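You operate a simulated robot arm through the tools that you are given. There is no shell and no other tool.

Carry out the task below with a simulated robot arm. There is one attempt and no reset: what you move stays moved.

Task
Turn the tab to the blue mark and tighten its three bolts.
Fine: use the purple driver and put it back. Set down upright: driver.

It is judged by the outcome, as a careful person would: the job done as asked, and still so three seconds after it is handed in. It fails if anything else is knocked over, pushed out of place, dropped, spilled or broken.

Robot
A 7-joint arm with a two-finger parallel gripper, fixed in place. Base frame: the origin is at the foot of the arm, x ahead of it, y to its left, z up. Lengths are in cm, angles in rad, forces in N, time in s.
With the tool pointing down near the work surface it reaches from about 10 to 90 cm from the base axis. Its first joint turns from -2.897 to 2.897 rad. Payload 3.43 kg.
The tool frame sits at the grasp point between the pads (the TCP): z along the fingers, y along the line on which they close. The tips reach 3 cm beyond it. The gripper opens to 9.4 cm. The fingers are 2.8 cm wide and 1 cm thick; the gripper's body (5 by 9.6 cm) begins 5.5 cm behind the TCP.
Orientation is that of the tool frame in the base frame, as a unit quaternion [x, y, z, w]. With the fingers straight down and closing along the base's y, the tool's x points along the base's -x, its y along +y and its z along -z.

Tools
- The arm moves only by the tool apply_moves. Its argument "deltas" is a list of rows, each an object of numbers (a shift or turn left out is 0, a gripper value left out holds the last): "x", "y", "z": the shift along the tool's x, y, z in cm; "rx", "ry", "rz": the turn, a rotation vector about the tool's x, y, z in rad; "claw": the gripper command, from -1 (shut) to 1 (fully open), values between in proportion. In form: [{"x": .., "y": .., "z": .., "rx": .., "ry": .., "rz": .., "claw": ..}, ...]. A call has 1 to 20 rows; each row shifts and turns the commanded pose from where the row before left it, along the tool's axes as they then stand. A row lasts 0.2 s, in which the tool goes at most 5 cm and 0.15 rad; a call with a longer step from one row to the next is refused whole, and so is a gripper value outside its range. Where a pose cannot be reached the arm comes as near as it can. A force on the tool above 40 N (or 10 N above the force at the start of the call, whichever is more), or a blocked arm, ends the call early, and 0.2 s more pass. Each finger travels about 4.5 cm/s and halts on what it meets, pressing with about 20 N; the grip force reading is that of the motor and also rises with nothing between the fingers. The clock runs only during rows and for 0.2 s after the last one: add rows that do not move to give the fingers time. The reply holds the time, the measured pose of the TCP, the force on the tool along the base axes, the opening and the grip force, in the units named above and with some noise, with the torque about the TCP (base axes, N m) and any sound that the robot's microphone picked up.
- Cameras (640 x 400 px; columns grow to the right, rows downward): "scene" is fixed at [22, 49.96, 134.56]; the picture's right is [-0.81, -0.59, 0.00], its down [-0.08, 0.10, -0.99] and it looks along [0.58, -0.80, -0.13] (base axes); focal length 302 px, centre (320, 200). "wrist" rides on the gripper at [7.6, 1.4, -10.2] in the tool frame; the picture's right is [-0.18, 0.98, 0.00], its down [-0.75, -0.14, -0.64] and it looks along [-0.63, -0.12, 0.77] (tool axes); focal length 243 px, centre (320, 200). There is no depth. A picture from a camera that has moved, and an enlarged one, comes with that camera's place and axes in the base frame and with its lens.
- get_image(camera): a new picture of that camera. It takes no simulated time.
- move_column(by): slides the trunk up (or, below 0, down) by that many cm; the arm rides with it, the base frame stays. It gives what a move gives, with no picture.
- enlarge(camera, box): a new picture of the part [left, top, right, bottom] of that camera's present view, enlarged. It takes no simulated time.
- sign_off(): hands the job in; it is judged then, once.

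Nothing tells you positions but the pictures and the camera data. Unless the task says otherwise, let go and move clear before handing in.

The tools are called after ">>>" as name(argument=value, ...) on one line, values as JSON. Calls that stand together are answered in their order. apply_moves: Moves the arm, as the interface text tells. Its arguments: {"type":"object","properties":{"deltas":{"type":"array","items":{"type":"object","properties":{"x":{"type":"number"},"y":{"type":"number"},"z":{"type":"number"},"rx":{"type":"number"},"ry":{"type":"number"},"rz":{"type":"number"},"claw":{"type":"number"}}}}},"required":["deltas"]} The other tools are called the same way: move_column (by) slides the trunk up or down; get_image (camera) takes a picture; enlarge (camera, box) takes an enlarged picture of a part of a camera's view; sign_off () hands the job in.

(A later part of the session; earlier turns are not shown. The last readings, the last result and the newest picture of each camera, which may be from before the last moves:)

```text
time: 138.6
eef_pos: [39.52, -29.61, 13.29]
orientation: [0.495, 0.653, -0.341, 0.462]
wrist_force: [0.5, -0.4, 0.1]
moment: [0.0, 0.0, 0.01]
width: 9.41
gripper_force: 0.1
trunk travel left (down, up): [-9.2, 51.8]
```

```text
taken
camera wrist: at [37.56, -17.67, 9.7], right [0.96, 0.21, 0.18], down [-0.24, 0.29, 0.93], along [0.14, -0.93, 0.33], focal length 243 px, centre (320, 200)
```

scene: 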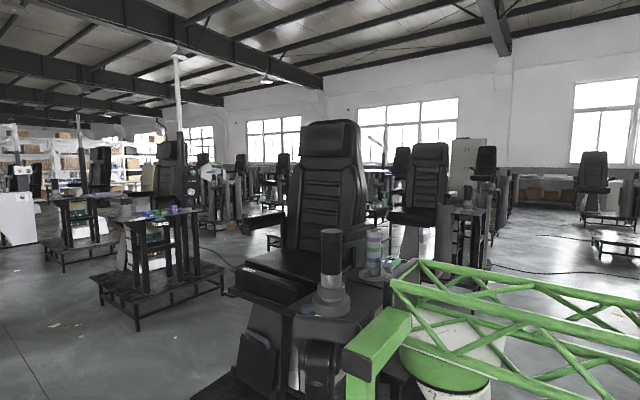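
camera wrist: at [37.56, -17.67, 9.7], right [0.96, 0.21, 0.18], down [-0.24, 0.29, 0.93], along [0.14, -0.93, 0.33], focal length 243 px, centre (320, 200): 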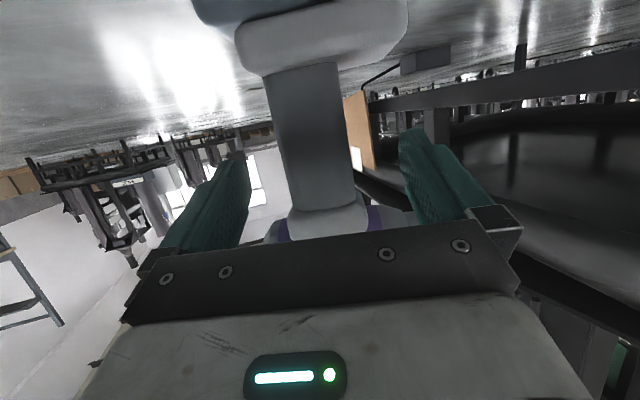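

>>> apply_moves(deltas=[{"x": 0.34, "z": -0.94}, {"x": 0.34, "z": -0.94}, {"x": 0.34, "z": -0.94}, {"x": 0.34, "z": -0.94}])

>>> get_image(camera="wrist")

```text
time: 139.6
eef_pos: [40.01, -29.21, 13.78]
orientation: [0.497, 0.645, -0.336, 0.473]
wrist_force: [0.3, 0.6, -0.1]
moment: [-0.01, 0.0, -0.03]
width: 9.4
gripper_force: 0.2
out of reach, approached as far as the arm can: row 1, 2, 3, 4
trunk travel left (down, up): [-9.2, 51.8]
```

```text
taken
camera wrist: at [38.17, -17.4, 9.91], right [0.95, 0.22, 0.21], down [-0.27, 0.3, 0.92], along [0.13, -0.93, 0.34], focal length 243 px, centre (320, 200)
```

wrist: 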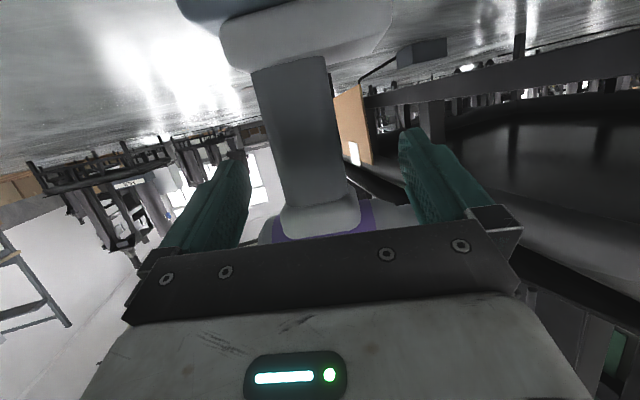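

>>> apply_moves(deltas=[{"ry": 0.1}, {"x": 0.25, "z": -0.54, "ry": 0.1}, {"x": 0.31, "z": -0.52, "ry": 0.1}, {"x": 0.35, "z": -0.49, "ry": 0.1}])

>>> get_image(camera="wrist")

```text
time: 140.6
eef_pos: [38.35, -30.51, 14.83]
orientation: [0.554, 0.731, -0.237, 0.32]
wrist_force: [0.5, -0.3, -0.1]
moment: [0.01, -0.05, 0.0]
width: 9.42
gripper_force: 0.1
out of reach, approached as far as the arm can: row 1, 2
trunk travel left (down, up): [-9.2, 51.8]
```

```text
taken
camera wrist: at [36.3, -18.07, 16.21], right [0.98, 0.15, 0.14], down [-0.13, -0.08, 0.99], along [0.16, -0.99, -0.06], focal length 243 px, centre (320, 200)
```

wrist: 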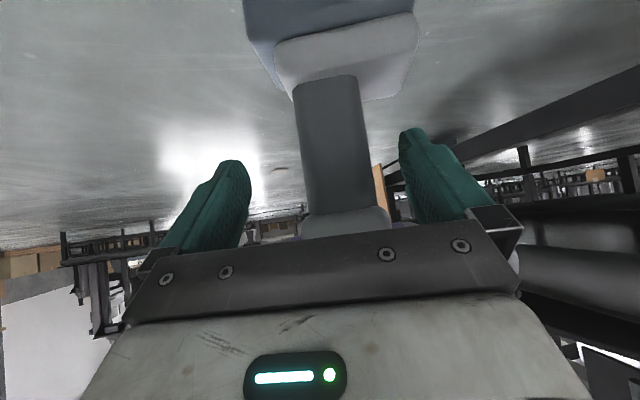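

>>> apply_moves(deltas=[{"x": 0.54, "z": -0.58, "ry": 0.05}, {"x": 0.58, "z": -0.55, "ry": 0.05}, {"x": 0.6, "z": -0.53, "ry": 0.05}, {"x": 0.62, "z": -0.5, "ry": 0.05}])

>>> get_image(camera="wrist")

```text
time: 141.6
eef_pos: [37.66, -27.43, 14.65]
orientation: [0.574, 0.76, -0.18, 0.247]
wrist_force: [0.6, 0.8, -1.3]
moment: [0.03, 0.04, 0.0]
width: 9.38
gripper_force: 0.1
trunk travel left (down, up): [-9.2, 51.8]
```

```text
taken
camera wrist: at [35.66, -15.55, 18.45], right [0.99, 0.13, 0.12], down [-0.08, -0.27, 0.96], along [0.15, -0.95, -0.26], focal length 243 px, centre (320, 200)
```

wrist: 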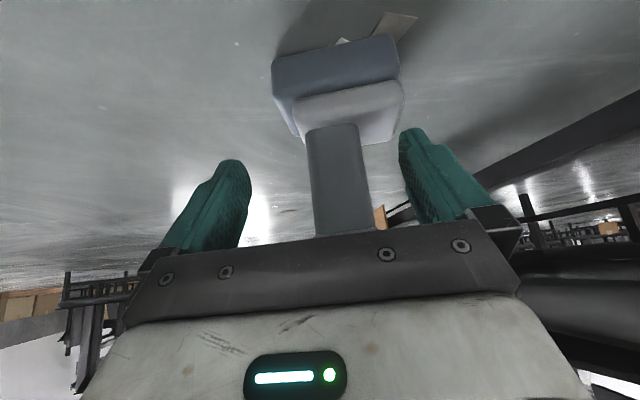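

>>> apply_moves(deltas=[{"x": 0.8, "z": -0.6, "ry": 0.06}, {"x": 0.84, "z": -0.54, "ry": 0.06}, {"x": 0.87, "z": -0.48, "ry": 0.06}, {"x": 0.9, "z": -0.43, "ry": 0.06}, {"x": 0.93, "z": -0.37, "ry": 0.06}, {}])

>>> move_column(by=20)

>>> get_image(camera="wrist")

```text
time: 143.0
eef_pos: [36.09, -22.59, 14.57]
orientation: [0.595, 0.787, -0.094, 0.13]
wrist_force: [0.1, 0.9, -0.1]
moment: [-0.01, -0.02, 0.01]
width: 9.41
gripper_force: 0.0
trunk travel left (down, up): [-9.2, 51.8]
```

```text
time: 145.2
eef_pos: [36.17, -22.83, 34.62]
orientation: [0.595, 0.788, -0.093, 0.13]
wrist_force: [-0.1, -0.5, 0.2]
moment: [0.01, 0.02, -0.02]
width: 9.39
gripper_force: 0.1
trunk travel left (down, up): [-29.2, 31.8]
```

```text
taken
camera wrist: at [34.67, -12.46, 41.94], right [0.99, 0.1, 0.07], down [0.0, -0.53, 0.85], along [0.12, -0.84, -0.53], focal length 243 px, centre (320, 200)
```

wrist: 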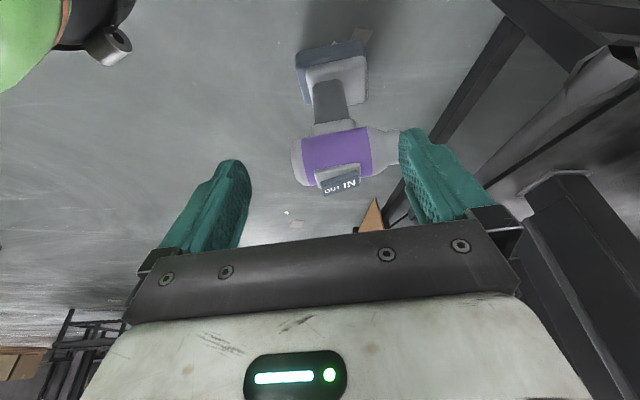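

The driver stands upright on the floor at about (40,-35). Level the tool and turn the wrist for a top-down body grip.

>>> apply_moves(deltas=[{"ry": 0.11}, {"ry": 0.11}, {"ry": 0.1}, {"x": -1}, {"x": -1}, {"rz": -0.143}, {"rz": -0.143}, {"rz": -0.143}, {"rz": -0.143}, {"rz": -0.143}, {"rz": -0.143}, {"rz": -0.143}, {"rz": -0.143}, {"rz": -0.143}, {"rz": -0.143}, {"rz": -0.143}, {}])

>>> get_image(camera="wrist")

```text
time: 148.8
eef_pos: [36.59, -24.68, 34.64]
orientation: [-0.141, 0.99, 0.0, 0.004]
wrist_force: [0.5, -0.3, -0.3]
moment: [0.0, -0.03, -0.01]
width: 9.41
gripper_force: 0.0
trunk travel left (down, up): [-29.2, 31.8]
```

```text
taken
camera wrist: at [28.9, -25.67, 44.82], right [-0.1, 1.0, 0.0], down [0.76, 0.07, 0.65], along [0.65, 0.06, -0.76], focal length 243 px, centre (320, 200)
```

wrist: 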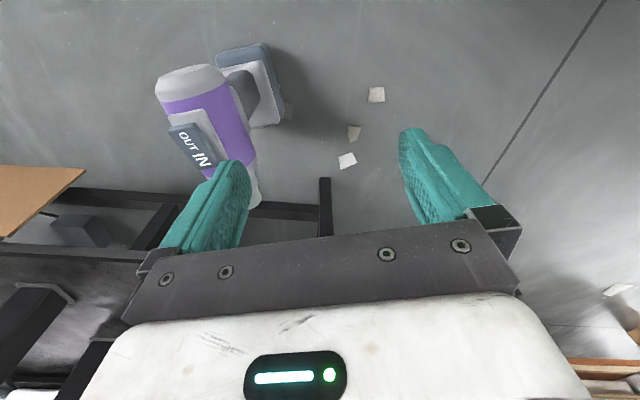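

>>> apply_moves(deltas=[{"rz": -0.087}, {"x": -0.09, "y": -1.49}, {"x": -0.09, "y": -1.49}, {"x": -0.09, "y": -1.49}, {"x": -0.09, "y": -1.49}, {"x": -0.09, "y": -1.49}, {"x": -0.09, "y": -1.49}, {"x": -0.09, "y": -1.49}, {"x": -0.09, "y": -1.49, "claw": 0.65}, {}])

>>> get_image(camera="wrist")

```text
time: 151.0
eef_pos: [41.64, -35.32, 34.74]
orientation: [-0.182, 0.983, -0.001, 0.005]
wrist_force: [0.0, 1.1, -0.2]
moment: [-0.02, 0.02, -0.01]
width: 7.77
gripper_force: 0.0
trunk travel left (down, up): [-29.2, 31.8]
```

```text
taken
camera wrist: at [33.99, -36.9, 44.9], right [-0.18, 0.98, 0.0], down [0.75, 0.14, 0.65], along [0.64, 0.12, -0.76], focal length 243 px, centre (320, 200)
```

wrist: 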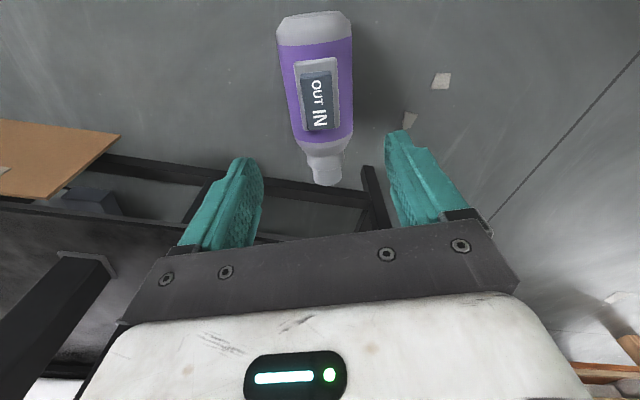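

Alignment is nearly the same as my first, good grasp. Small yaw trim, then descend with the trunk.

>>> apply_moves(deltas=[{"rz": 0.04}, {}])

>>> move_column(by=-8)

>>> get_image(camera="wrist")

```text
time: 151.6
eef_pos: [41.67, -35.32, 34.78]
orientation: [-0.163, 0.987, 0.0, 0.005]
wrist_force: [0.3, -0.2, -0.3]
moment: [0.0, 0.0, 0.01]
width: 7.75
gripper_force: 0.1
trunk travel left (down, up): [-29.2, 31.8]
```

```text
time: 152.7
eef_pos: [41.74, -35.27, 26.67]
orientation: [-0.163, 0.987, 0.0, 0.004]
wrist_force: [-0.1, -0.2, 0.7]
moment: [-0.02, 0.0, 0.02]
width: 7.76
gripper_force: 0.0
trunk travel left (down, up): [-21.2, 39.8]
```

```text
taken
camera wrist: at [33.98, -36.6, 36.9], right [-0.14, 0.99, 0.0], down [0.75, 0.11, 0.65], along [0.64, 0.09, -0.76], focal length 243 px, centre (320, 200)
```

wrist: 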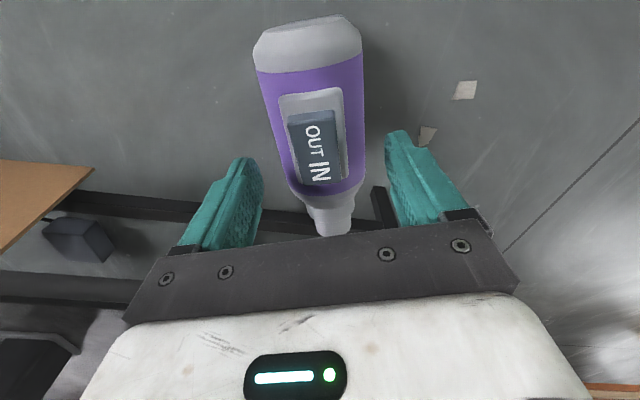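

>>> apply_moves(deltas=[{"y": 0.2}, {}])

>>> move_column(by=-4.6)

>>> get_image(camera="wrist")

```text
time: 153.3
eef_pos: [41.73, -35.21, 26.71]
orientation: [-0.163, 0.987, 0.0, 0.005]
wrist_force: [-0.4, 0.3, -0.5]
moment: [-0.02, 0.01, -0.03]
width: 7.76
gripper_force: 0.1
trunk travel left (down, up): [-21.2, 39.8]
```

```text
time: 154.2
eef_pos: [41.67, -35.15, 22.09]
orientation: [-0.163, 0.987, 0.0, 0.005]
wrist_force: [-1.1, 0.8, 0.3]
moment: [-0.01, -0.01, 0.03]
width: 7.74
gripper_force: 0.1
trunk travel left (down, up): [-16.6, 44.4]
```

```text
taken
camera wrist: at [33.91, -36.41, 32.27], right [-0.14, 0.99, 0.0], down [0.75, 0.11, 0.65], along [0.64, 0.09, -0.76], focal length 243 px, centre (320, 200)
```

wrist: 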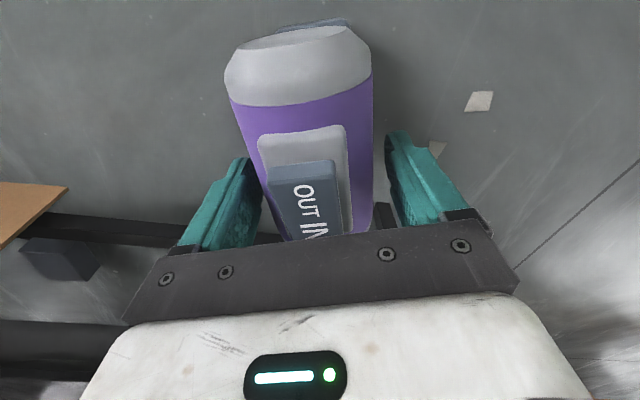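

>>> apply_moves(deltas=[{"x": 0.6, "z": 0.3}, {"claw": 0.4}, {"claw": 0.3}, {"claw": 0.2}, {"claw": 0}, {"claw": -1}, {}, {}, {}])

>>> get_image(camera="wrist")

```text
time: 156.2
eef_pos: [40.92, -35.41, 21.8]
orientation: [-0.163, 0.987, -0.002, 0.005]
wrist_force: [0.8, -4.7, 14.4]
moment: [-0.22, -0.16, -0.41]
width: 6.4
gripper_force: 19.6
trunk travel left (down, up): [-16.6, 44.4]
```

```text
taken
camera wrist: at [33.22, -36.57, 31.95], right [-0.14, 0.99, 0.0], down [0.75, 0.11, 0.65], along [0.64, 0.09, -0.76], focal length 243 px, centre (320, 200)
```

wrist: 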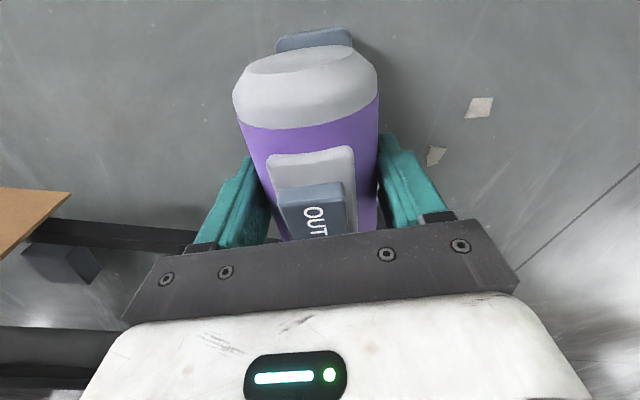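

Gripped (6.4), very similar to the first grasp. Lift slightly and check.

>>> move_column(by=2)

>>> move_column(by=20)

>>> get_image(camera="wrist")

```text
time: 156.9
eef_pos: [41.0, -35.24, 23.72]
orientation: [-0.163, 0.987, 0.001, 0.004]
wrist_force: [-0.4, 0.2, -8.9]
moment: [0.01, 0.03, 0.0]
width: 6.16
gripper_force: 20.3
trunk travel left (down, up): [-18.6, 42.4]
```

```text
time: 159.1
eef_pos: [40.94, -35.31, 43.7]
orientation: [-0.164, 0.987, 0.0, 0.005]
wrist_force: [-0.8, 0.0, -8.7]
moment: [0.01, 0.06, 0.0]
width: 6.13
gripper_force: 19.8
trunk travel left (down, up): [-38.6, 22.4]
```

```text
taken
camera wrist: at [33.24, -36.54, 53.89], right [-0.14, 0.99, 0.0], down [0.75, 0.11, 0.65], along [0.64, 0.09, -0.76], focal length 243 px, centre (320, 200)
```

wrist: 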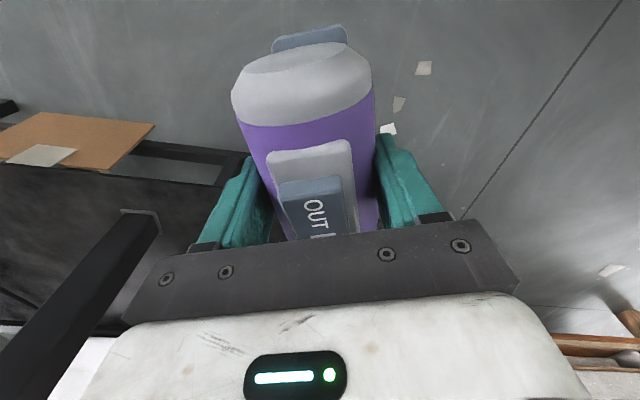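

The driver is back in a sound, balanced grip. Turn it so that the nose points to -y, slowly.

>>> apply_moves(deltas=[{"rz": 0.05}, {"rz": 0.1}, {"rz": 0.1}, {"rz": 0.1}, {"rz": 0.1}, {"rz": 0.1}, {"rz": 0.1}, {"rz": 0.1}, {"rz": 0.1}, {"rz": 0.05}, {}])

>>> apply_moves(deltas=[{"rz": 0.05}, {"rz": 0.1}, {"rz": 0.1}, {"rz": 0.1}, {"rz": 0.1}, {"rz": 0.1}, {"rz": 0.1}, {"rz": 0.1}, {"rz": 0.1}, {"rz": 0.05}, {}])

>>> get_image(camera="wrist")

```text
time: 161.4
eef_pos: [40.9, -35.32, 43.7]
orientation: [0.283, 0.959, 0.002, 0.004]
wrist_force: [0.2, 0.6, -8.4]
moment: [0.05, 0.05, 0.01]
width: 6.12
gripper_force: 19.8
trunk travel left (down, up): [-38.6, 22.4]
```

```text
time: 163.8
eef_pos: [41.02, -35.14, 43.77]
orientation: [0.672, 0.741, 0.003, 0.004]
wrist_force: [0.9, -0.5, -8.9]
moment: [0.01, -0.01, 0.05]
width: 6.15
gripper_force: 20.1
trunk travel left (down, up): [-38.6, 22.4]
```

```text
taken
camera wrist: at [41.61, -27.75, 53.98], right [1.0, -0.09, 0.01], down [-0.07, -0.76, 0.64], along [-0.05, -0.64, -0.77], focal length 243 px, centre (320, 200)
```

wrist: 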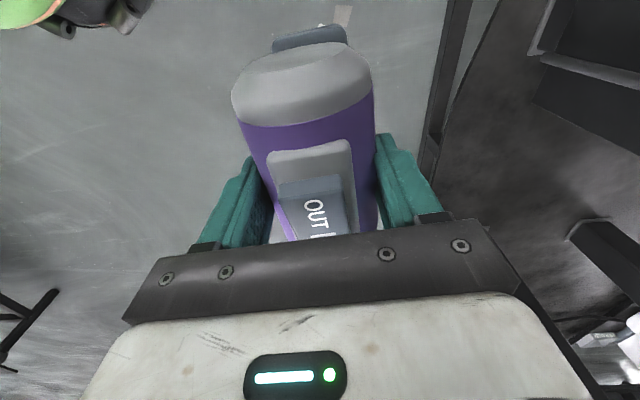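

>>> apply_moves(deltas=[{"y": -0.7, "rz": 0.05}, {"y": -0.8, "rz": 0.048}, {"y": -0.5}, {}])

>>> move_column(by=22)

>>> get_image(camera="scene")

>>> get_image(camera="wrist")

```text
time: 164.8
eef_pos: [38.8, -35.33, 43.87]
orientation: [0.707, 0.707, 0.003, 0.003]
wrist_force: [-0.5, -0.9, -8.2]
moment: [0.02, -0.02, 0.0]
width: 6.17
gripper_force: 20.0
trunk travel left (down, up): [-38.6, 22.4]
```

```text
time: 167.2
eef_pos: [38.99, -35.36, 65.72]
orientation: [0.707, 0.707, 0.005, 0.003]
wrist_force: [0.4, 0.6, -9.3]
moment: [0.05, 0.0, -0.01]
width: 6.13
gripper_force: 19.8
trunk travel left (down, up): [-60.6, 0.4]
```

```text
taken
```

scene: 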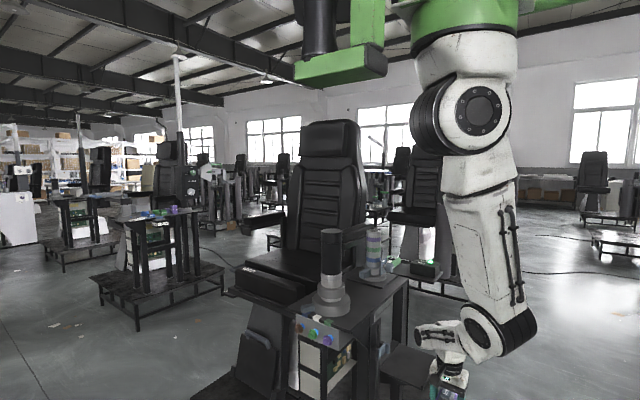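

```text
taken
camera wrist: at [40.32, -27.91, 75.98], right [0.98, -0.18, 0.01], down [-0.15, -0.75, 0.64], along [-0.11, -0.63, -0.77], focal length 243 px, centre (320, 200)
```

wrist: 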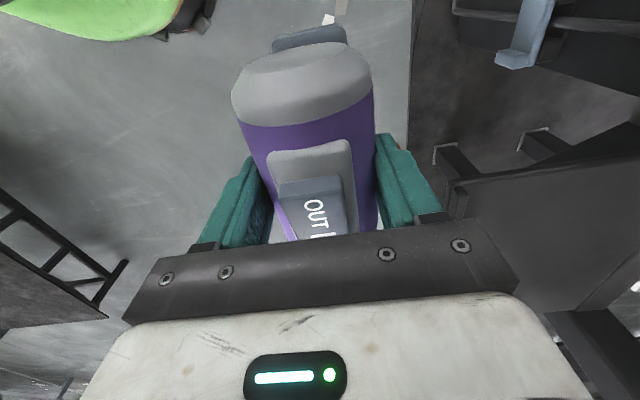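

The driver is up beside the table and the arm has a comfortable posture (elbow near the column). Raise further in small steps.

>>> apply_moves(deltas=[{"z": -1}, {"z": -1.5}, {"z": -1.5}, {"z": -1.5}, {"z": -1.5}, {"z": -1}, {}])

>>> apply_moves(deltas=[{"z": -1}, {"z": -1.5}, {"z": -1.5}, {"z": -1.5}, {"z": -1.5}, {"z": -1}, {}])

>>> get_image(camera="scene")

```text
time: 168.8
eef_pos: [38.99, -35.29, 73.87]
orientation: [0.708, 0.707, 0.003, 0.003]
wrist_force: [-1.0, -0.8, -8.0]
moment: [0.03, -0.03, 0.02]
width: 6.1
gripper_force: 19.9
trunk travel left (down, up): [-60.6, 0.4]
```

```text
time: 170.4
eef_pos: [38.8, -35.21, 81.83]
orientation: [0.707, 0.707, 0.004, 0.002]
wrist_force: [-0.5, 0.1, -8.9]
moment: [0.01, -0.01, -0.01]
width: 6.14
gripper_force: 20.0
trunk travel left (down, up): [-60.6, 0.4]
```

```text
taken
```

scene: 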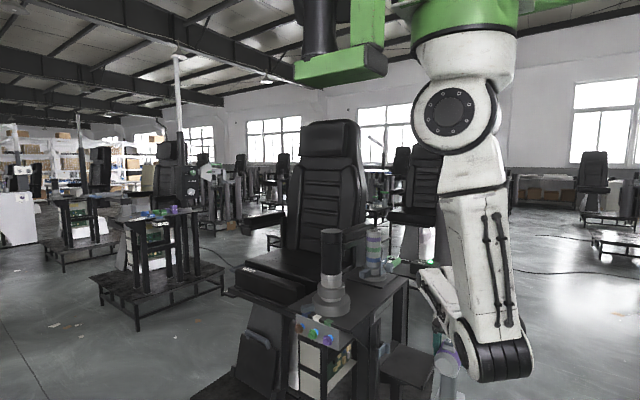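

>>> apply_moves(deltas=[{"z": -1, "x": 0.5, "y": 0.3}, {"x": 1, "y": 0.55, "z": -1}, {"x": 1.3, "y": 0.7, "z": -0.5}, {"x": 1.3, "y": 0.7}, {"x": 0.9, "y": 0.5}, {"x": 0.4, "y": 0.2}])

>>> apply_moves(deltas=[{"x": 0.5, "y": 0.3}, {"x": 1, "y": 0.55}, {"x": 1.3, "y": 0.7}, {"x": 1.3, "y": 0.7}, {"x": 0.9, "y": 0.5}, {"x": 0.4, "y": 0.2}])

>>> get_image(camera="scene")

```text
time: 171.8
eef_pos: [41.74, -29.77, 84.41]
orientation: [0.707, 0.707, 0.003, 0.004]
wrist_force: [0.6, -0.2, -9.3]
moment: [0.06, -0.01, -0.03]
width: 6.14
gripper_force: 19.6
trunk travel left (down, up): [-60.6, 0.4]
```

```text
time: 173.2
eef_pos: [44.64, -24.47, 84.31]
orientation: [0.707, 0.707, 0.005, 0.003]
wrist_force: [-0.1, -0.5, -9.4]
moment: [0.06, -0.01, 0.0]
width: 6.13
gripper_force: 19.7
trunk travel left (down, up): [-60.6, 0.4]
```

```text
taken
```

scene: 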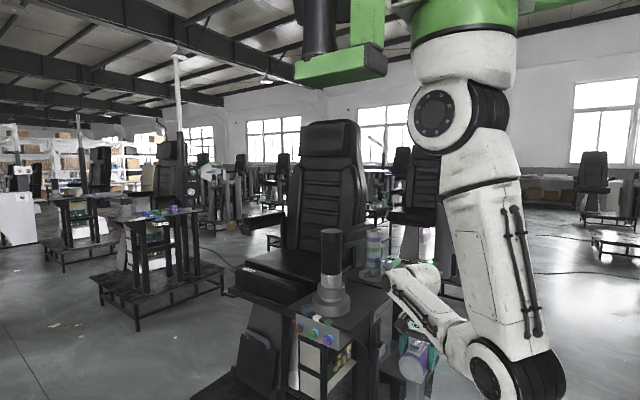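

>>> apply_moves(deltas=[{"x": 0.5, "y": 0.3}, {"x": 1, "y": 0.6}, {"x": 1.2, "y": 0.75}, {"x": 0.9, "y": 0.55}, {"x": 0.4, "y": 0.2}])

>>> apply_moves(deltas=[{"x": 0.5, "y": 0.3}, {"x": 1, "y": 0.6}, {"x": 1.2, "y": 0.75}, {"x": 0.9, "y": 0.55}, {"x": 0.4, "y": 0.2}])

>>> get_image(camera="scene")

>>> get_image(camera="wrist")

```text
time: 174.4
eef_pos: [46.98, -20.39, 84.4]
orientation: [0.706, 0.708, 0.003, 0.004]
wrist_force: [-0.5, -0.6, -8.3]
moment: [0.06, 0.0, 0.0]
width: 6.15
gripper_force: 19.4
trunk travel left (down, up): [-60.6, 0.4]
```

```text
time: 175.6
eef_pos: [49.42, -16.57, 84.3]
orientation: [0.707, 0.707, 0.004, 0.003]
wrist_force: [0.5, -0.1, -8.1]
moment: [0.07, 0.0, -0.01]
width: 6.12
gripper_force: 20.2
trunk travel left (down, up): [-60.6, 0.4]
```

```text
taken
```

scene: 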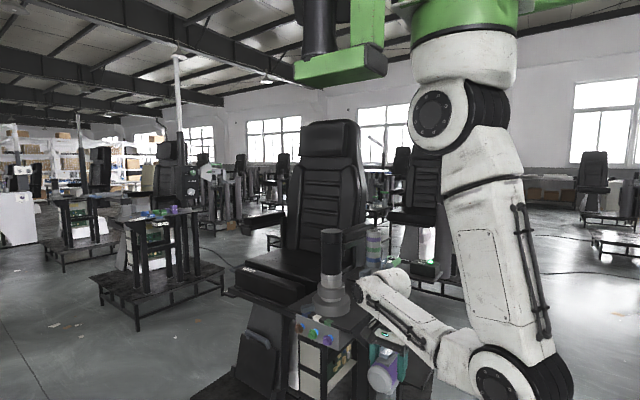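

```text
taken
camera wrist: at [50.8, -9.06, 94.5], right [0.98, -0.18, 0.01], down [-0.15, -0.75, 0.64], along [-0.11, -0.63, -0.77], focal length 243 px, centre (320, 200)
```

wrist: 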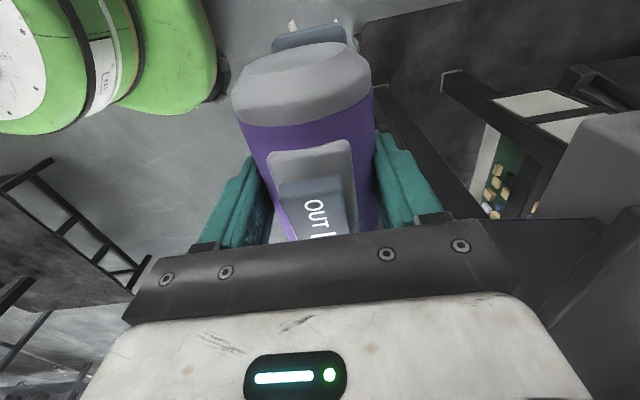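

>>> apply_moves(deltas=[{"x": 0.5, "y": 0.2}, {"x": 1, "y": 0.4}, {"x": 1.3, "y": 0.5}, {"x": 1, "y": 0.4}, {"x": 0.5, "y": 0.2}])

>>> apply_moves(deltas=[{"x": 0.5, "y": 0.2}, {"x": 1, "y": 0.4}, {"x": 1.3, "y": 0.5}, {"x": 1.3, "y": 0.5}, {"x": 1, "y": 0.4}, {"x": 0.5, "y": 0.2}])

>>> get_image(camera="scene")

```text
time: 176.8
eef_pos: [51.05, -12.04, 84.45]
orientation: [0.707, 0.707, 0.003, 0.003]
wrist_force: [0.3, 0.3, -8.8]
moment: [0.04, 0.02, 0.02]
width: 6.12
gripper_force: 19.5
trunk travel left (down, up): [-60.6, 0.4]
```

```text
time: 178.2
eef_pos: [53.23, -6.79, 84.31]
orientation: [0.707, 0.707, 0.003, 0.004]
wrist_force: [-0.3, -0.4, -8.2]
moment: [0.06, 0.0, 0.04]
width: 6.14
gripper_force: 20.5
trunk travel left (down, up): [-60.6, 0.4]
```

```text
taken
```

scene: 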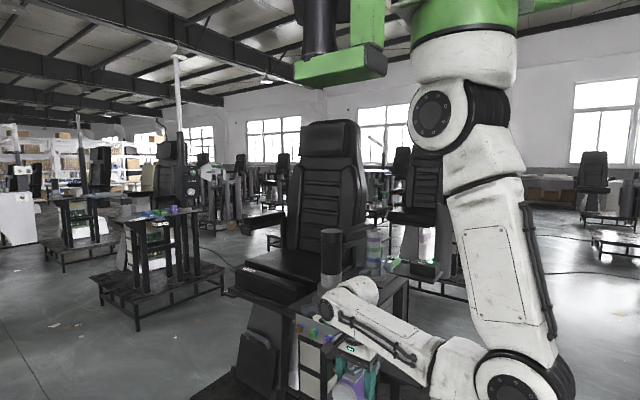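

>>> apply_moves(deltas=[{"x": 0.5, "y": 0.5}, {"x": 1, "y": 1}, {"x": 1.3, "y": 1.2}, {"x": 1.3, "y": 1.2}, {"x": 1, "y": 1}, {"x": 0.5, "y": 0.5}])

>>> apply_moves(deltas=[{"x": 0.3, "y": 0.5}, {"x": 0.4, "y": 1}, {"x": 0.5, "y": 1.3}, {"x": 0.3, "y": 1.3}, {"y": 1}, {"y": 0.5}])

>>> get_image(camera="scene")

>>> get_image(camera="wrist")

```text
time: 179.6
eef_pos: [58.61, -0.97, 84.48]
orientation: [0.707, 0.707, 0.003, 0.003]
wrist_force: [-0.4, -0.1, -8.5]
moment: [0.04, -0.01, -0.01]
width: 6.12
gripper_force: 20.3
trunk travel left (down, up): [-60.6, 0.4]
```

```text
time: 181.0
eef_pos: [64.2, 0.53, 84.4]
orientation: [0.707, 0.707, 0.004, 0.003]
wrist_force: [0.3, -0.5, -8.6]
moment: [0.04, 0.0, 0.01]
width: 6.14
gripper_force: 19.8
trunk travel left (down, up): [-60.6, 0.4]
```

```text
taken
```

scene: 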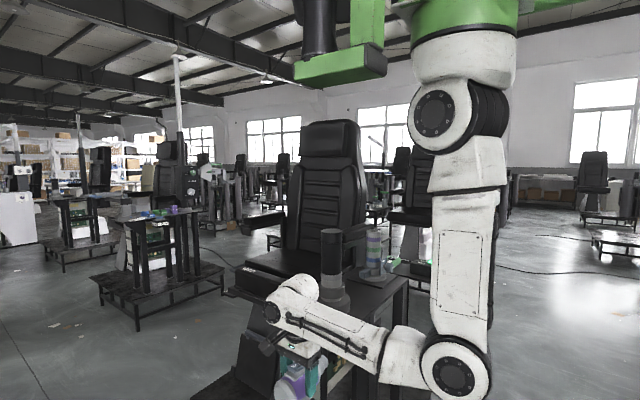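

```text
taken
camera wrist: at [65.65, 7.9, 94.68], right [0.98, -0.18, 0.01], down [-0.15, -0.75, 0.64], along [-0.11, -0.63, -0.77], focal length 243 px, centre (320, 200)
```

wrist: 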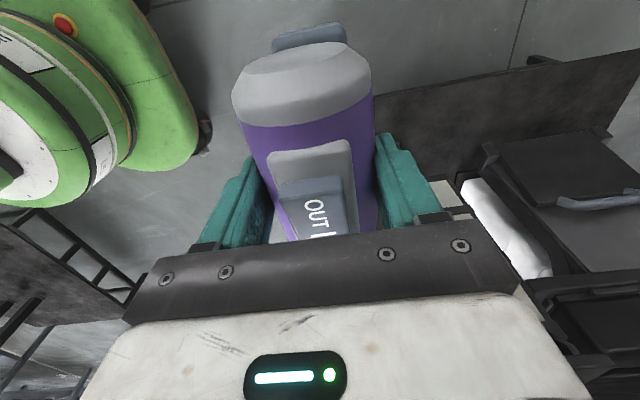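

In front of the plate now. Zoom with the scene camera to see nose and bolts.

>>> enlarge(camera="scene", box=[250, 290, 370, 400])

>>> enlarge(camera="wrist", box=[220, 100, 480, 260])

```text
3.64 times, centred on (310, 345) of scene
camera zoom: at [22.0, 49.96, 134.56], right [-0.81, -0.59, 0.0], down [-0.08, 0.1, -0.99], along [0.58, -0.8, -0.13], focal length 1098 px, centre (356, -327)
```

zoom: 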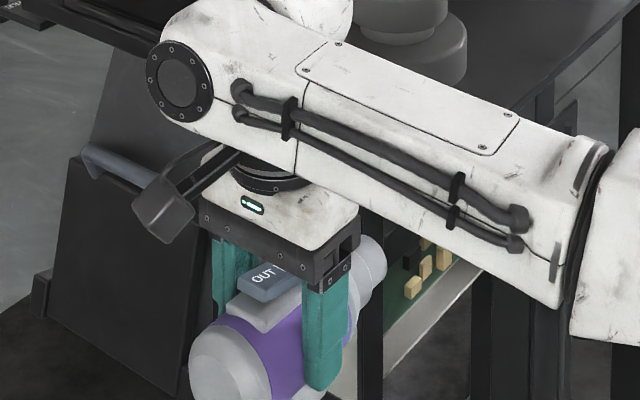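

```text
2.46 times, centred on (350, 180) of wrist
camera zoom: at [65.65, 7.9, 94.68], right [0.98, -0.18, 0.01], down [-0.15, -0.75, 0.64], along [-0.11, -0.63, -0.77], focal length 597 px, centre (246, 249)
```

zoom: 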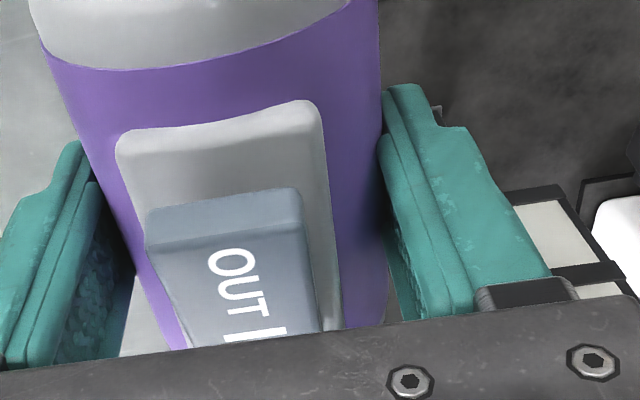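

The forearm hides the bolts, so I rely on calibrated geometry: the driver's axis is 1.3 cm below the TCP, its nose tip ≈10.1 cm ahead; bolts at x=67.0, 72.1, 77.2, z≈84.8. Line up with the purple bolt first.

>>> apply_moves(deltas=[{"y": 0.6, "z": -0.5}, {"y": 0.9, "z": -0.6}, {"y": 0.9, "z": -0.6}, {"y": 0.4}, {}])

>>> apply_moves(deltas=[{"x": -0.5}, {"x": -0.7}, {"x": -0.7}, {"x": -0.5}, {}])

>>> enlarge(camera="scene", box=[250, 290, 370, 400])

```text
time: 182.2
eef_pos: [67.21, 0.51, 86.27]
orientation: [0.706, 0.708, 0.003, 0.003]
wrist_force: [0.0, 0.3, -9.0]
moment: [0.04, 0.0, -0.01]
width: 6.14
gripper_force: 20.4
trunk travel left (down, up): [-60.6, 0.4]
```

```text
time: 183.4
eef_pos: [67.25, -1.77, 86.23]
orientation: [0.708, 0.707, 0.003, 0.003]
wrist_force: [0.5, 0.0, -7.5]
moment: [0.03, -0.01, -0.01]
width: 6.13
gripper_force: 19.4
trunk travel left (down, up): [-60.6, 0.4]
```

```text
3.64 times, centred on (310, 345) of scene
camera zoom: at [22.0, 49.96, 134.56], right [-0.81, -0.59, 0.0], down [-0.08, 0.1, -0.99], along [0.58, -0.8, -0.13], focal length 1098 px, centre (356, -327)
```

zoom: 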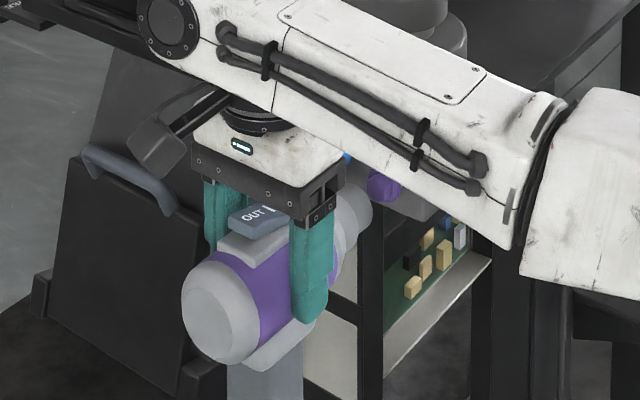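

>>> enlarge(camera="scene", box=[295, 325, 345, 365])

>>> enlarge(camera="scene", box=[265, 330, 345, 400])

```text
10.00 times, centred on (320, 345) of scene
camera zoom: at [22.0, 49.96, 134.56], right [-0.81, -0.59, 0.0], down [-0.08, 0.1, -0.99], along [0.58, -0.8, -0.13], focal length 3021 px, centre (320, -1250)
```

zoom: 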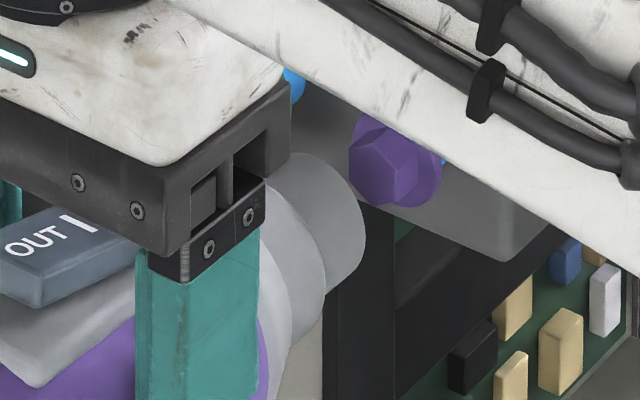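

```text
5.71 times, centred on (305, 365) of scene
camera zoom: at [22.0, 49.96, 134.56], right [-0.81, -0.59, 0.0], down [-0.08, 0.1, -0.99], along [0.58, -0.8, -0.13], focal length 1726 px, centre (406, -743)
```

zoom: 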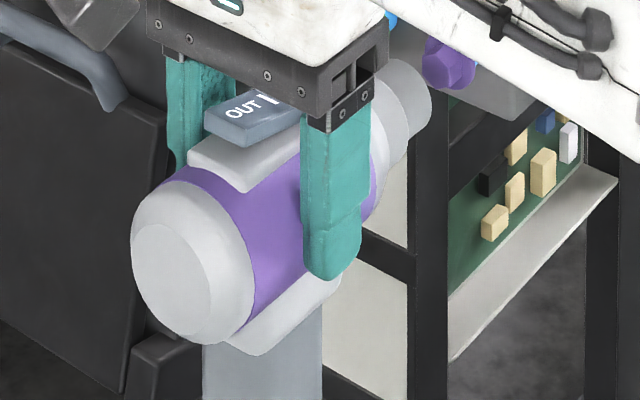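

Fine correction from the zoom: 0.25 cm toward -x and 0.35 cm lower. Then advance in small steps.

>>> apply_moves(deltas=[{"y": -0.25, "z": 0.35}, {}, {"x": -0.4}, {"x": -0.4}, {}])

>>> enlarge(camera="scene", box=[295, 325, 345, 365])

```text
time: 184.6
eef_pos: [66.83, -2.61, 85.73]
orientation: [0.707, 0.707, 0.003, 0.003]
wrist_force: [-0.2, 1.3, -8.5]
moment: [-0.01, -0.01, 0.01]
width: 6.13
gripper_force: 19.7
trunk travel left (down, up): [-60.6, 0.4]
```

```text
10.00 times, centred on (320, 345) of scene
camera zoom: at [22.0, 49.96, 134.56], right [-0.81, -0.59, 0.0], down [-0.08, 0.1, -0.99], along [0.58, -0.8, -0.13], focal length 3021 px, centre (320, -1250)
```

zoom: 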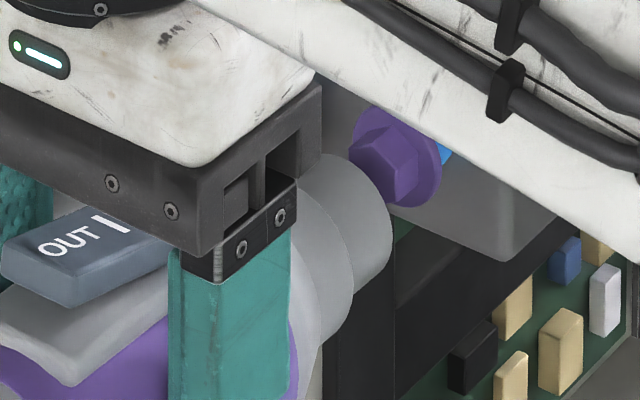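

The nose axis and bolt axis now coincide in this view (≈0.1 cm). Advance onto the bolt.

>>> apply_moves(deltas=[{"x": -0.3, "y": 0.1}, {"x": -0.3}, {"x": -0.2}, {}])

>>> apply_moves(deltas=[{"x": -0.2}, {"x": -0.2}, {"x": -0.2}, {}])

>>> enlarge(camera="scene", box=[295, 325, 345, 365])

```text
time: 185.6
eef_pos: [66.94, -3.42, 85.66]
orientation: [0.706, 0.708, 0.003, 0.002]
wrist_force: [0.8, -0.4, -8.9]
moment: [0.02, -0.02, -0.01]
width: 6.13
gripper_force: 20.1
trunk travel left (down, up): [-60.6, 0.4]
```

```text
time: 186.6
eef_pos: [66.93, -3.8, 85.87]
orientation: [0.707, 0.707, 0.004, 0.003]
wrist_force: [-1.6, 8.9, -7.2]
moment: [-0.04, 0.06, -0.19]
width: 6.13
gripper_force: 20.5
trunk travel left (down, up): [-60.6, 0.4]
```

```text
10.00 times, centred on (320, 345) of scene
camera zoom: at [22.0, 49.96, 134.56], right [-0.81, -0.59, 0.0], down [-0.08, 0.1, -0.99], along [0.58, -0.8, -0.13], focal length 3021 px, centre (320, -1250)
```

zoom: 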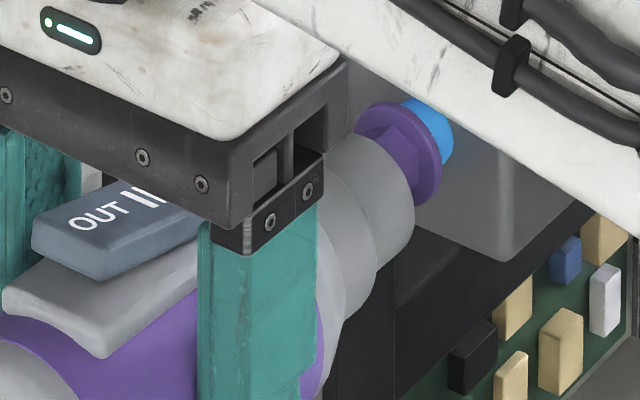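

Contact with the bolt head (≈9 N). Press a little further and see whether the driver engages.

>>> apply_moves(deltas=[{"x": -0.2}, {"x": -0.2}, {}])

>>> enlarge(camera="scene", box=[295, 325, 345, 365])

```text
time: 187.4
eef_pos: [66.96, -4.54, 85.96]
orientation: [0.706, 0.708, 0.004, 0.002]
wrist_force: [0.1, 14.6, -9.7]
moment: [0.09, 0.01, -0.02]
width: 6.13
gripper_force: 20.0
trunk travel left (down, up): [-60.6, 0.4]
```

```text
10.00 times, centred on (320, 345) of scene
camera zoom: at [22.0, 49.96, 134.56], right [-0.81, -0.59, 0.0], down [-0.08, 0.1, -0.99], along [0.58, -0.8, -0.13], focal length 3021 px, centre (320, -1250)
```

zoom: 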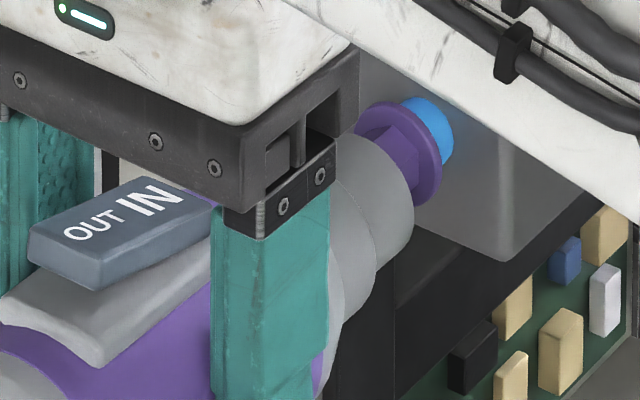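

The nose is butting on the bolt's face and slid back 0.7 cm in the grip; contact torques suggest the bolt is slightly higher and toward -x. Back off, correct, and retry gently.

>>> apply_moves(deltas=[{"x": 0.4}, {"x": 0.4}, {"y": -0.25, "z": -0.3}, {}])

>>> enlarge(camera="scene", box=[295, 325, 345, 365])

>>> get_image(camera="wrist")

```text
time: 188.4
eef_pos: [66.86, -3.75, 86.25]
orientation: [0.708, 0.707, 0.004, 0.003]
wrist_force: [-0.1, 0.3, -8.8]
moment: [0.02, -0.02, 0.0]
width: 6.13
gripper_force: 20.5
trunk travel left (down, up): [-60.6, 0.4]
```

```text
10.00 times, centred on (320, 345) of scene
camera zoom: at [22.0, 49.96, 134.56], right [-0.81, -0.59, 0.0], down [-0.08, 0.1, -0.99], along [0.58, -0.8, -0.13], focal length 3021 px, centre (320, -1250)
```

zoom: 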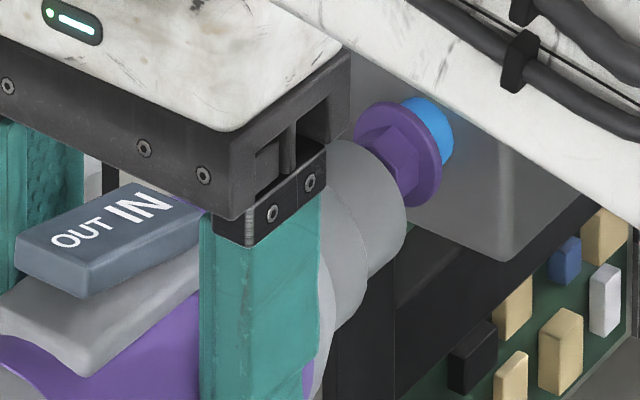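

```text
taken
camera wrist: at [68.17, 3.64, 96.42], right [0.98, -0.18, 0.01], down [-0.15, -0.75, 0.64], along [-0.11, -0.63, -0.77], focal length 243 px, centre (320, 200)
```

wrist: 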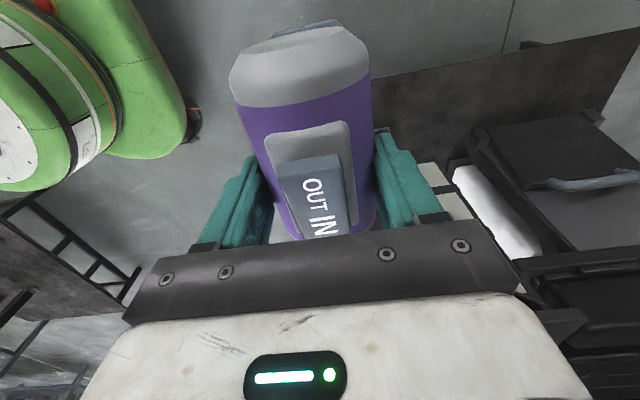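

>>> apply_moves(deltas=[{"x": -0.3}, {"x": -0.3}, {"x": -0.2}, {}])

>>> enlarge(camera="scene", box=[295, 325, 345, 365])

```text
time: 189.4
eef_pos: [66.85, -4.54, 86.15]
orientation: [0.707, 0.707, 0.003, 0.003]
wrist_force: [0.9, -0.6, -8.9]
moment: [-0.01, 0.0, 0.01]
width: 6.13
gripper_force: 19.8
trunk travel left (down, up): [-60.6, 0.4]
```

```text
10.00 times, centred on (320, 345) of scene
camera zoom: at [22.0, 49.96, 134.56], right [-0.81, -0.59, 0.0], down [-0.08, 0.1, -0.99], along [0.58, -0.8, -0.13], focal length 3021 px, centre (320, -1250)
```

zoom: 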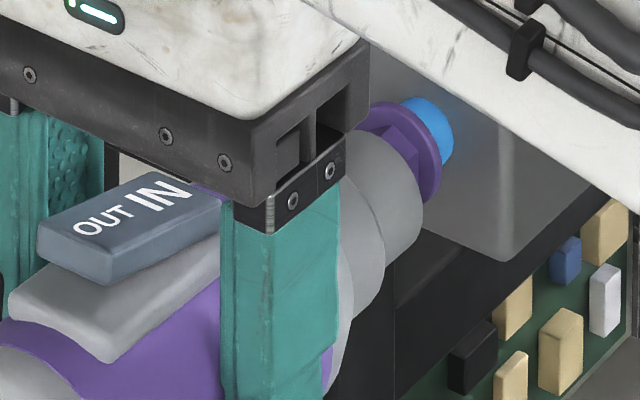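

No resistance and the nose is now further over the hex – it is entering. Continue.

>>> apply_moves(deltas=[{"x": -0.2}, {"x": -0.2}, {"x": -0.2}, {}])

>>> enlarge(camera="scene", box=[295, 325, 345, 365])

```text
time: 190.4
eef_pos: [66.89, -5.19, 86.15]
orientation: [0.707, 0.707, 0.003, 0.003]
wrist_force: [1.9, 0.4, -6.9]
moment: [-0.16, -0.03, 0.08]
width: 6.12
gripper_force: 20.9
trunk travel left (down, up): [-60.6, 0.4]
```

```text
10.00 times, centred on (320, 345) of scene
camera zoom: at [22.0, 49.96, 134.56], right [-0.81, -0.59, 0.0], down [-0.08, 0.1, -0.99], along [0.58, -0.8, -0.13], focal length 3021 px, centre (320, -1250)
```

zoom: 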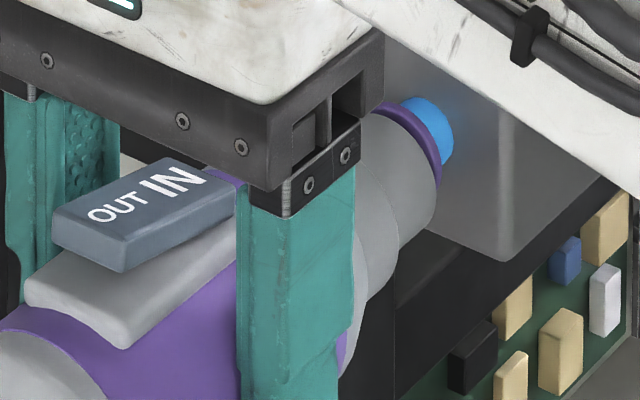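

The socket is over the hex, almost at the flange. Push on to seat it and listen.

>>> apply_moves(deltas=[{"x": -0.2}, {"x": -0.2}, {}, {}])

>>> enlarge(camera="scene", box=[295, 325, 345, 365])

```text
time: 191.4
eef_pos: [66.79, -5.41, 86.07]
orientation: [0.707, 0.707, 0.003, 0.002]
wrist_force: [0.6, 2.3, -8.7]
moment: [0.01, -0.04, 0.02]
width: 6.12
gripper_force: 19.5
trunk travel left (down, up): [-60.6, 0.4]
```

```text
10.00 times, centred on (320, 345) of scene
camera zoom: at [22.0, 49.96, 134.56], right [-0.81, -0.59, 0.0], down [-0.08, 0.1, -0.99], along [0.58, -0.8, -0.13], focal length 3021 px, centre (320, -1250)
```

zoom: 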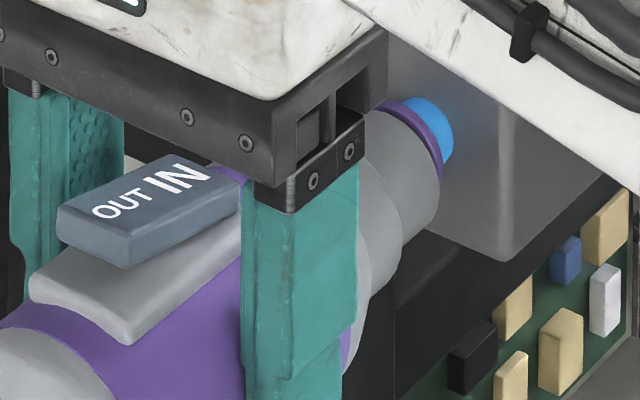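

>>> apply_moves(deltas=[{"x": -0.3}, {"x": -0.3}, {}, {}, {}])

>>> enlarge(camera="scene", box=[295, 325, 345, 365])

```text
time: 192.6
eef_pos: [66.73, -6.18, 86.17]
orientation: [0.707, 0.707, 0.003, 0.004]
wrist_force: [0.9, 7.1, -7.6]
moment: [0.04, -0.06, 0.08]
width: 6.11
gripper_force: 20.0
trunk travel left (down, up): [-60.6, 0.4]
```

```text
10.00 times, centred on (320, 345) of scene
camera zoom: at [22.0, 49.96, 134.56], right [-0.81, -0.59, 0.0], down [-0.08, 0.1, -0.99], along [0.58, -0.8, -0.13], focal length 3021 px, centre (320, -1250)
```

zoom: 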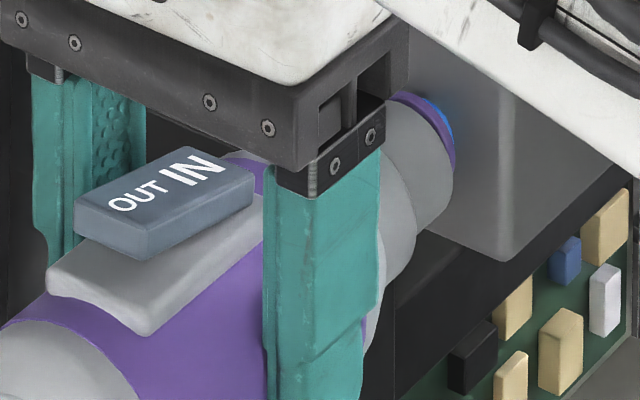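

The bolt is going in – the blue shank is disappearing. Keep following it with gentle pressure.

>>> apply_moves(deltas=[{"x": -0.2}, {}, {"x": -0.2}, {}, {"x": -0.2}, {}, {}])

>>> enlarge(camera="scene", box=[295, 325, 345, 365])

```text
time: 194.2
eef_pos: [66.86, -6.85, 86.01]
orientation: [0.707, 0.708, 0.003, 0.003]
wrist_force: [-2.3, 2.1, -3.6]
moment: [-0.33, 0.01, -0.19]
width: 6.11
gripper_force: 20.3
trunk travel left (down, up): [-60.6, 0.4]
```

```text
10.00 times, centred on (320, 345) of scene
camera zoom: at [22.0, 49.96, 134.56], right [-0.81, -0.59, 0.0], down [-0.08, 0.1, -0.99], along [0.58, -0.8, -0.13], focal length 3021 px, centre (320, -1250)
```

zoom: 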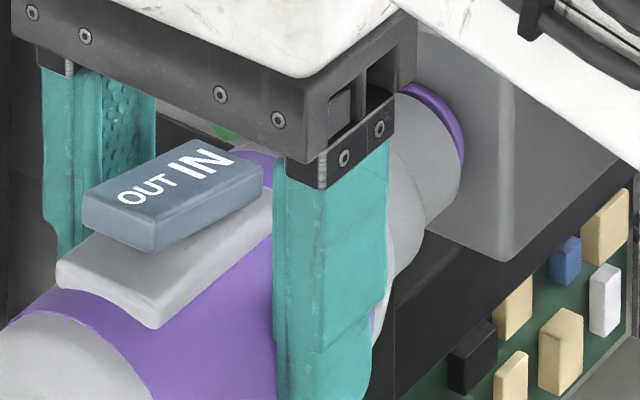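

The blue shank is no longer visible. Press a bit more to be sure that it is tight, watching force and sound.

>>> apply_moves(deltas=[{"x": -0.2}, {}, {"x": -0.2}, {}, {}])

>>> enlarge(camera="scene", box=[295, 325, 345, 365])

```text
time: 195.4
eef_pos: [66.8, -6.96, 86.13]
orientation: [0.706, 0.708, 0.003, 0.003]
wrist_force: [-3.1, 16.2, -6.9]
moment: [0.26, -0.09, -0.54]
width: 6.15
gripper_force: 19.8
trunk travel left (down, up): [-60.6, 0.4]
```

```text
10.00 times, centred on (320, 345) of scene
camera zoom: at [22.0, 49.96, 134.56], right [-0.81, -0.59, 0.0], down [-0.08, 0.1, -0.99], along [0.58, -0.8, -0.13], focal length 3021 px, centre (320, -1250)
```

zoom: 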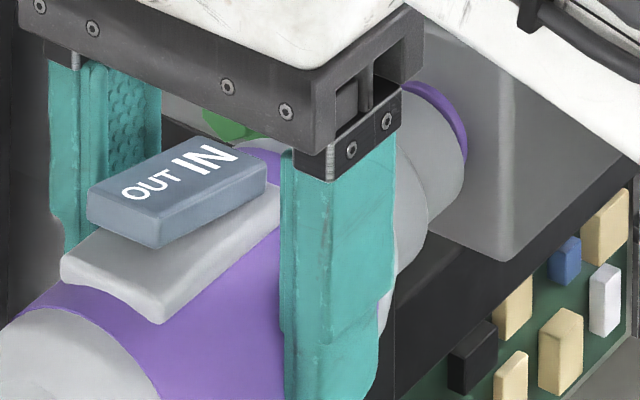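

Firm at 16 N, flange flush. Hold briefly, then back off and inspect.

>>> apply_moves(deltas=[{}, {}, {"x": 0.2}, {"x": 0.3}, {"x": 0.4}, {"x": 0.5}, {"x": 0.6}, {"x": 0.6}, {"x": 0.6}, {"x": 0.6}, {"x": 0.4}, {}])

>>> enlarge(camera="scene", box=[280, 310, 360, 370])

>>> get_image(camera="wrist")

```text
time: 198.0
eef_pos: [66.71, -2.93, 86.14]
orientation: [0.707, 0.707, 0.004, 0.004]
wrist_force: [0.0, 0.4, -8.7]
moment: [-0.02, -0.01, 0.02]
width: 6.12
gripper_force: 20.5
trunk travel left (down, up): [-60.6, 0.4]
```

```text
6.67 times, centred on (320, 340) of scene
camera zoom: at [22.0, 49.96, 134.56], right [-0.81, -0.59, 0.0], down [-0.08, 0.1, -0.99], along [0.58, -0.8, -0.13], focal length 2014 px, centre (320, -733)
```

zoom: 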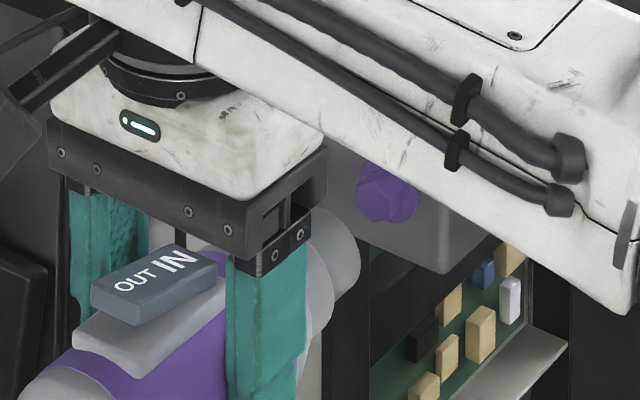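

```text
taken
camera wrist: at [68.13, 4.49, 96.39], right [0.98, -0.18, 0.01], down [-0.15, -0.75, 0.64], along [-0.11, -0.63, -0.77], focal length 243 px, centre (320, 200)
```

wrist: 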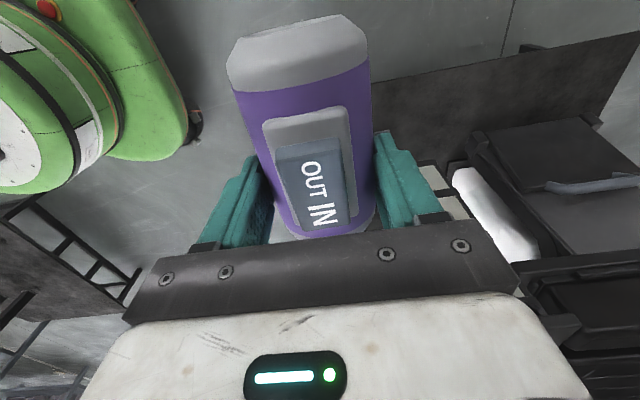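

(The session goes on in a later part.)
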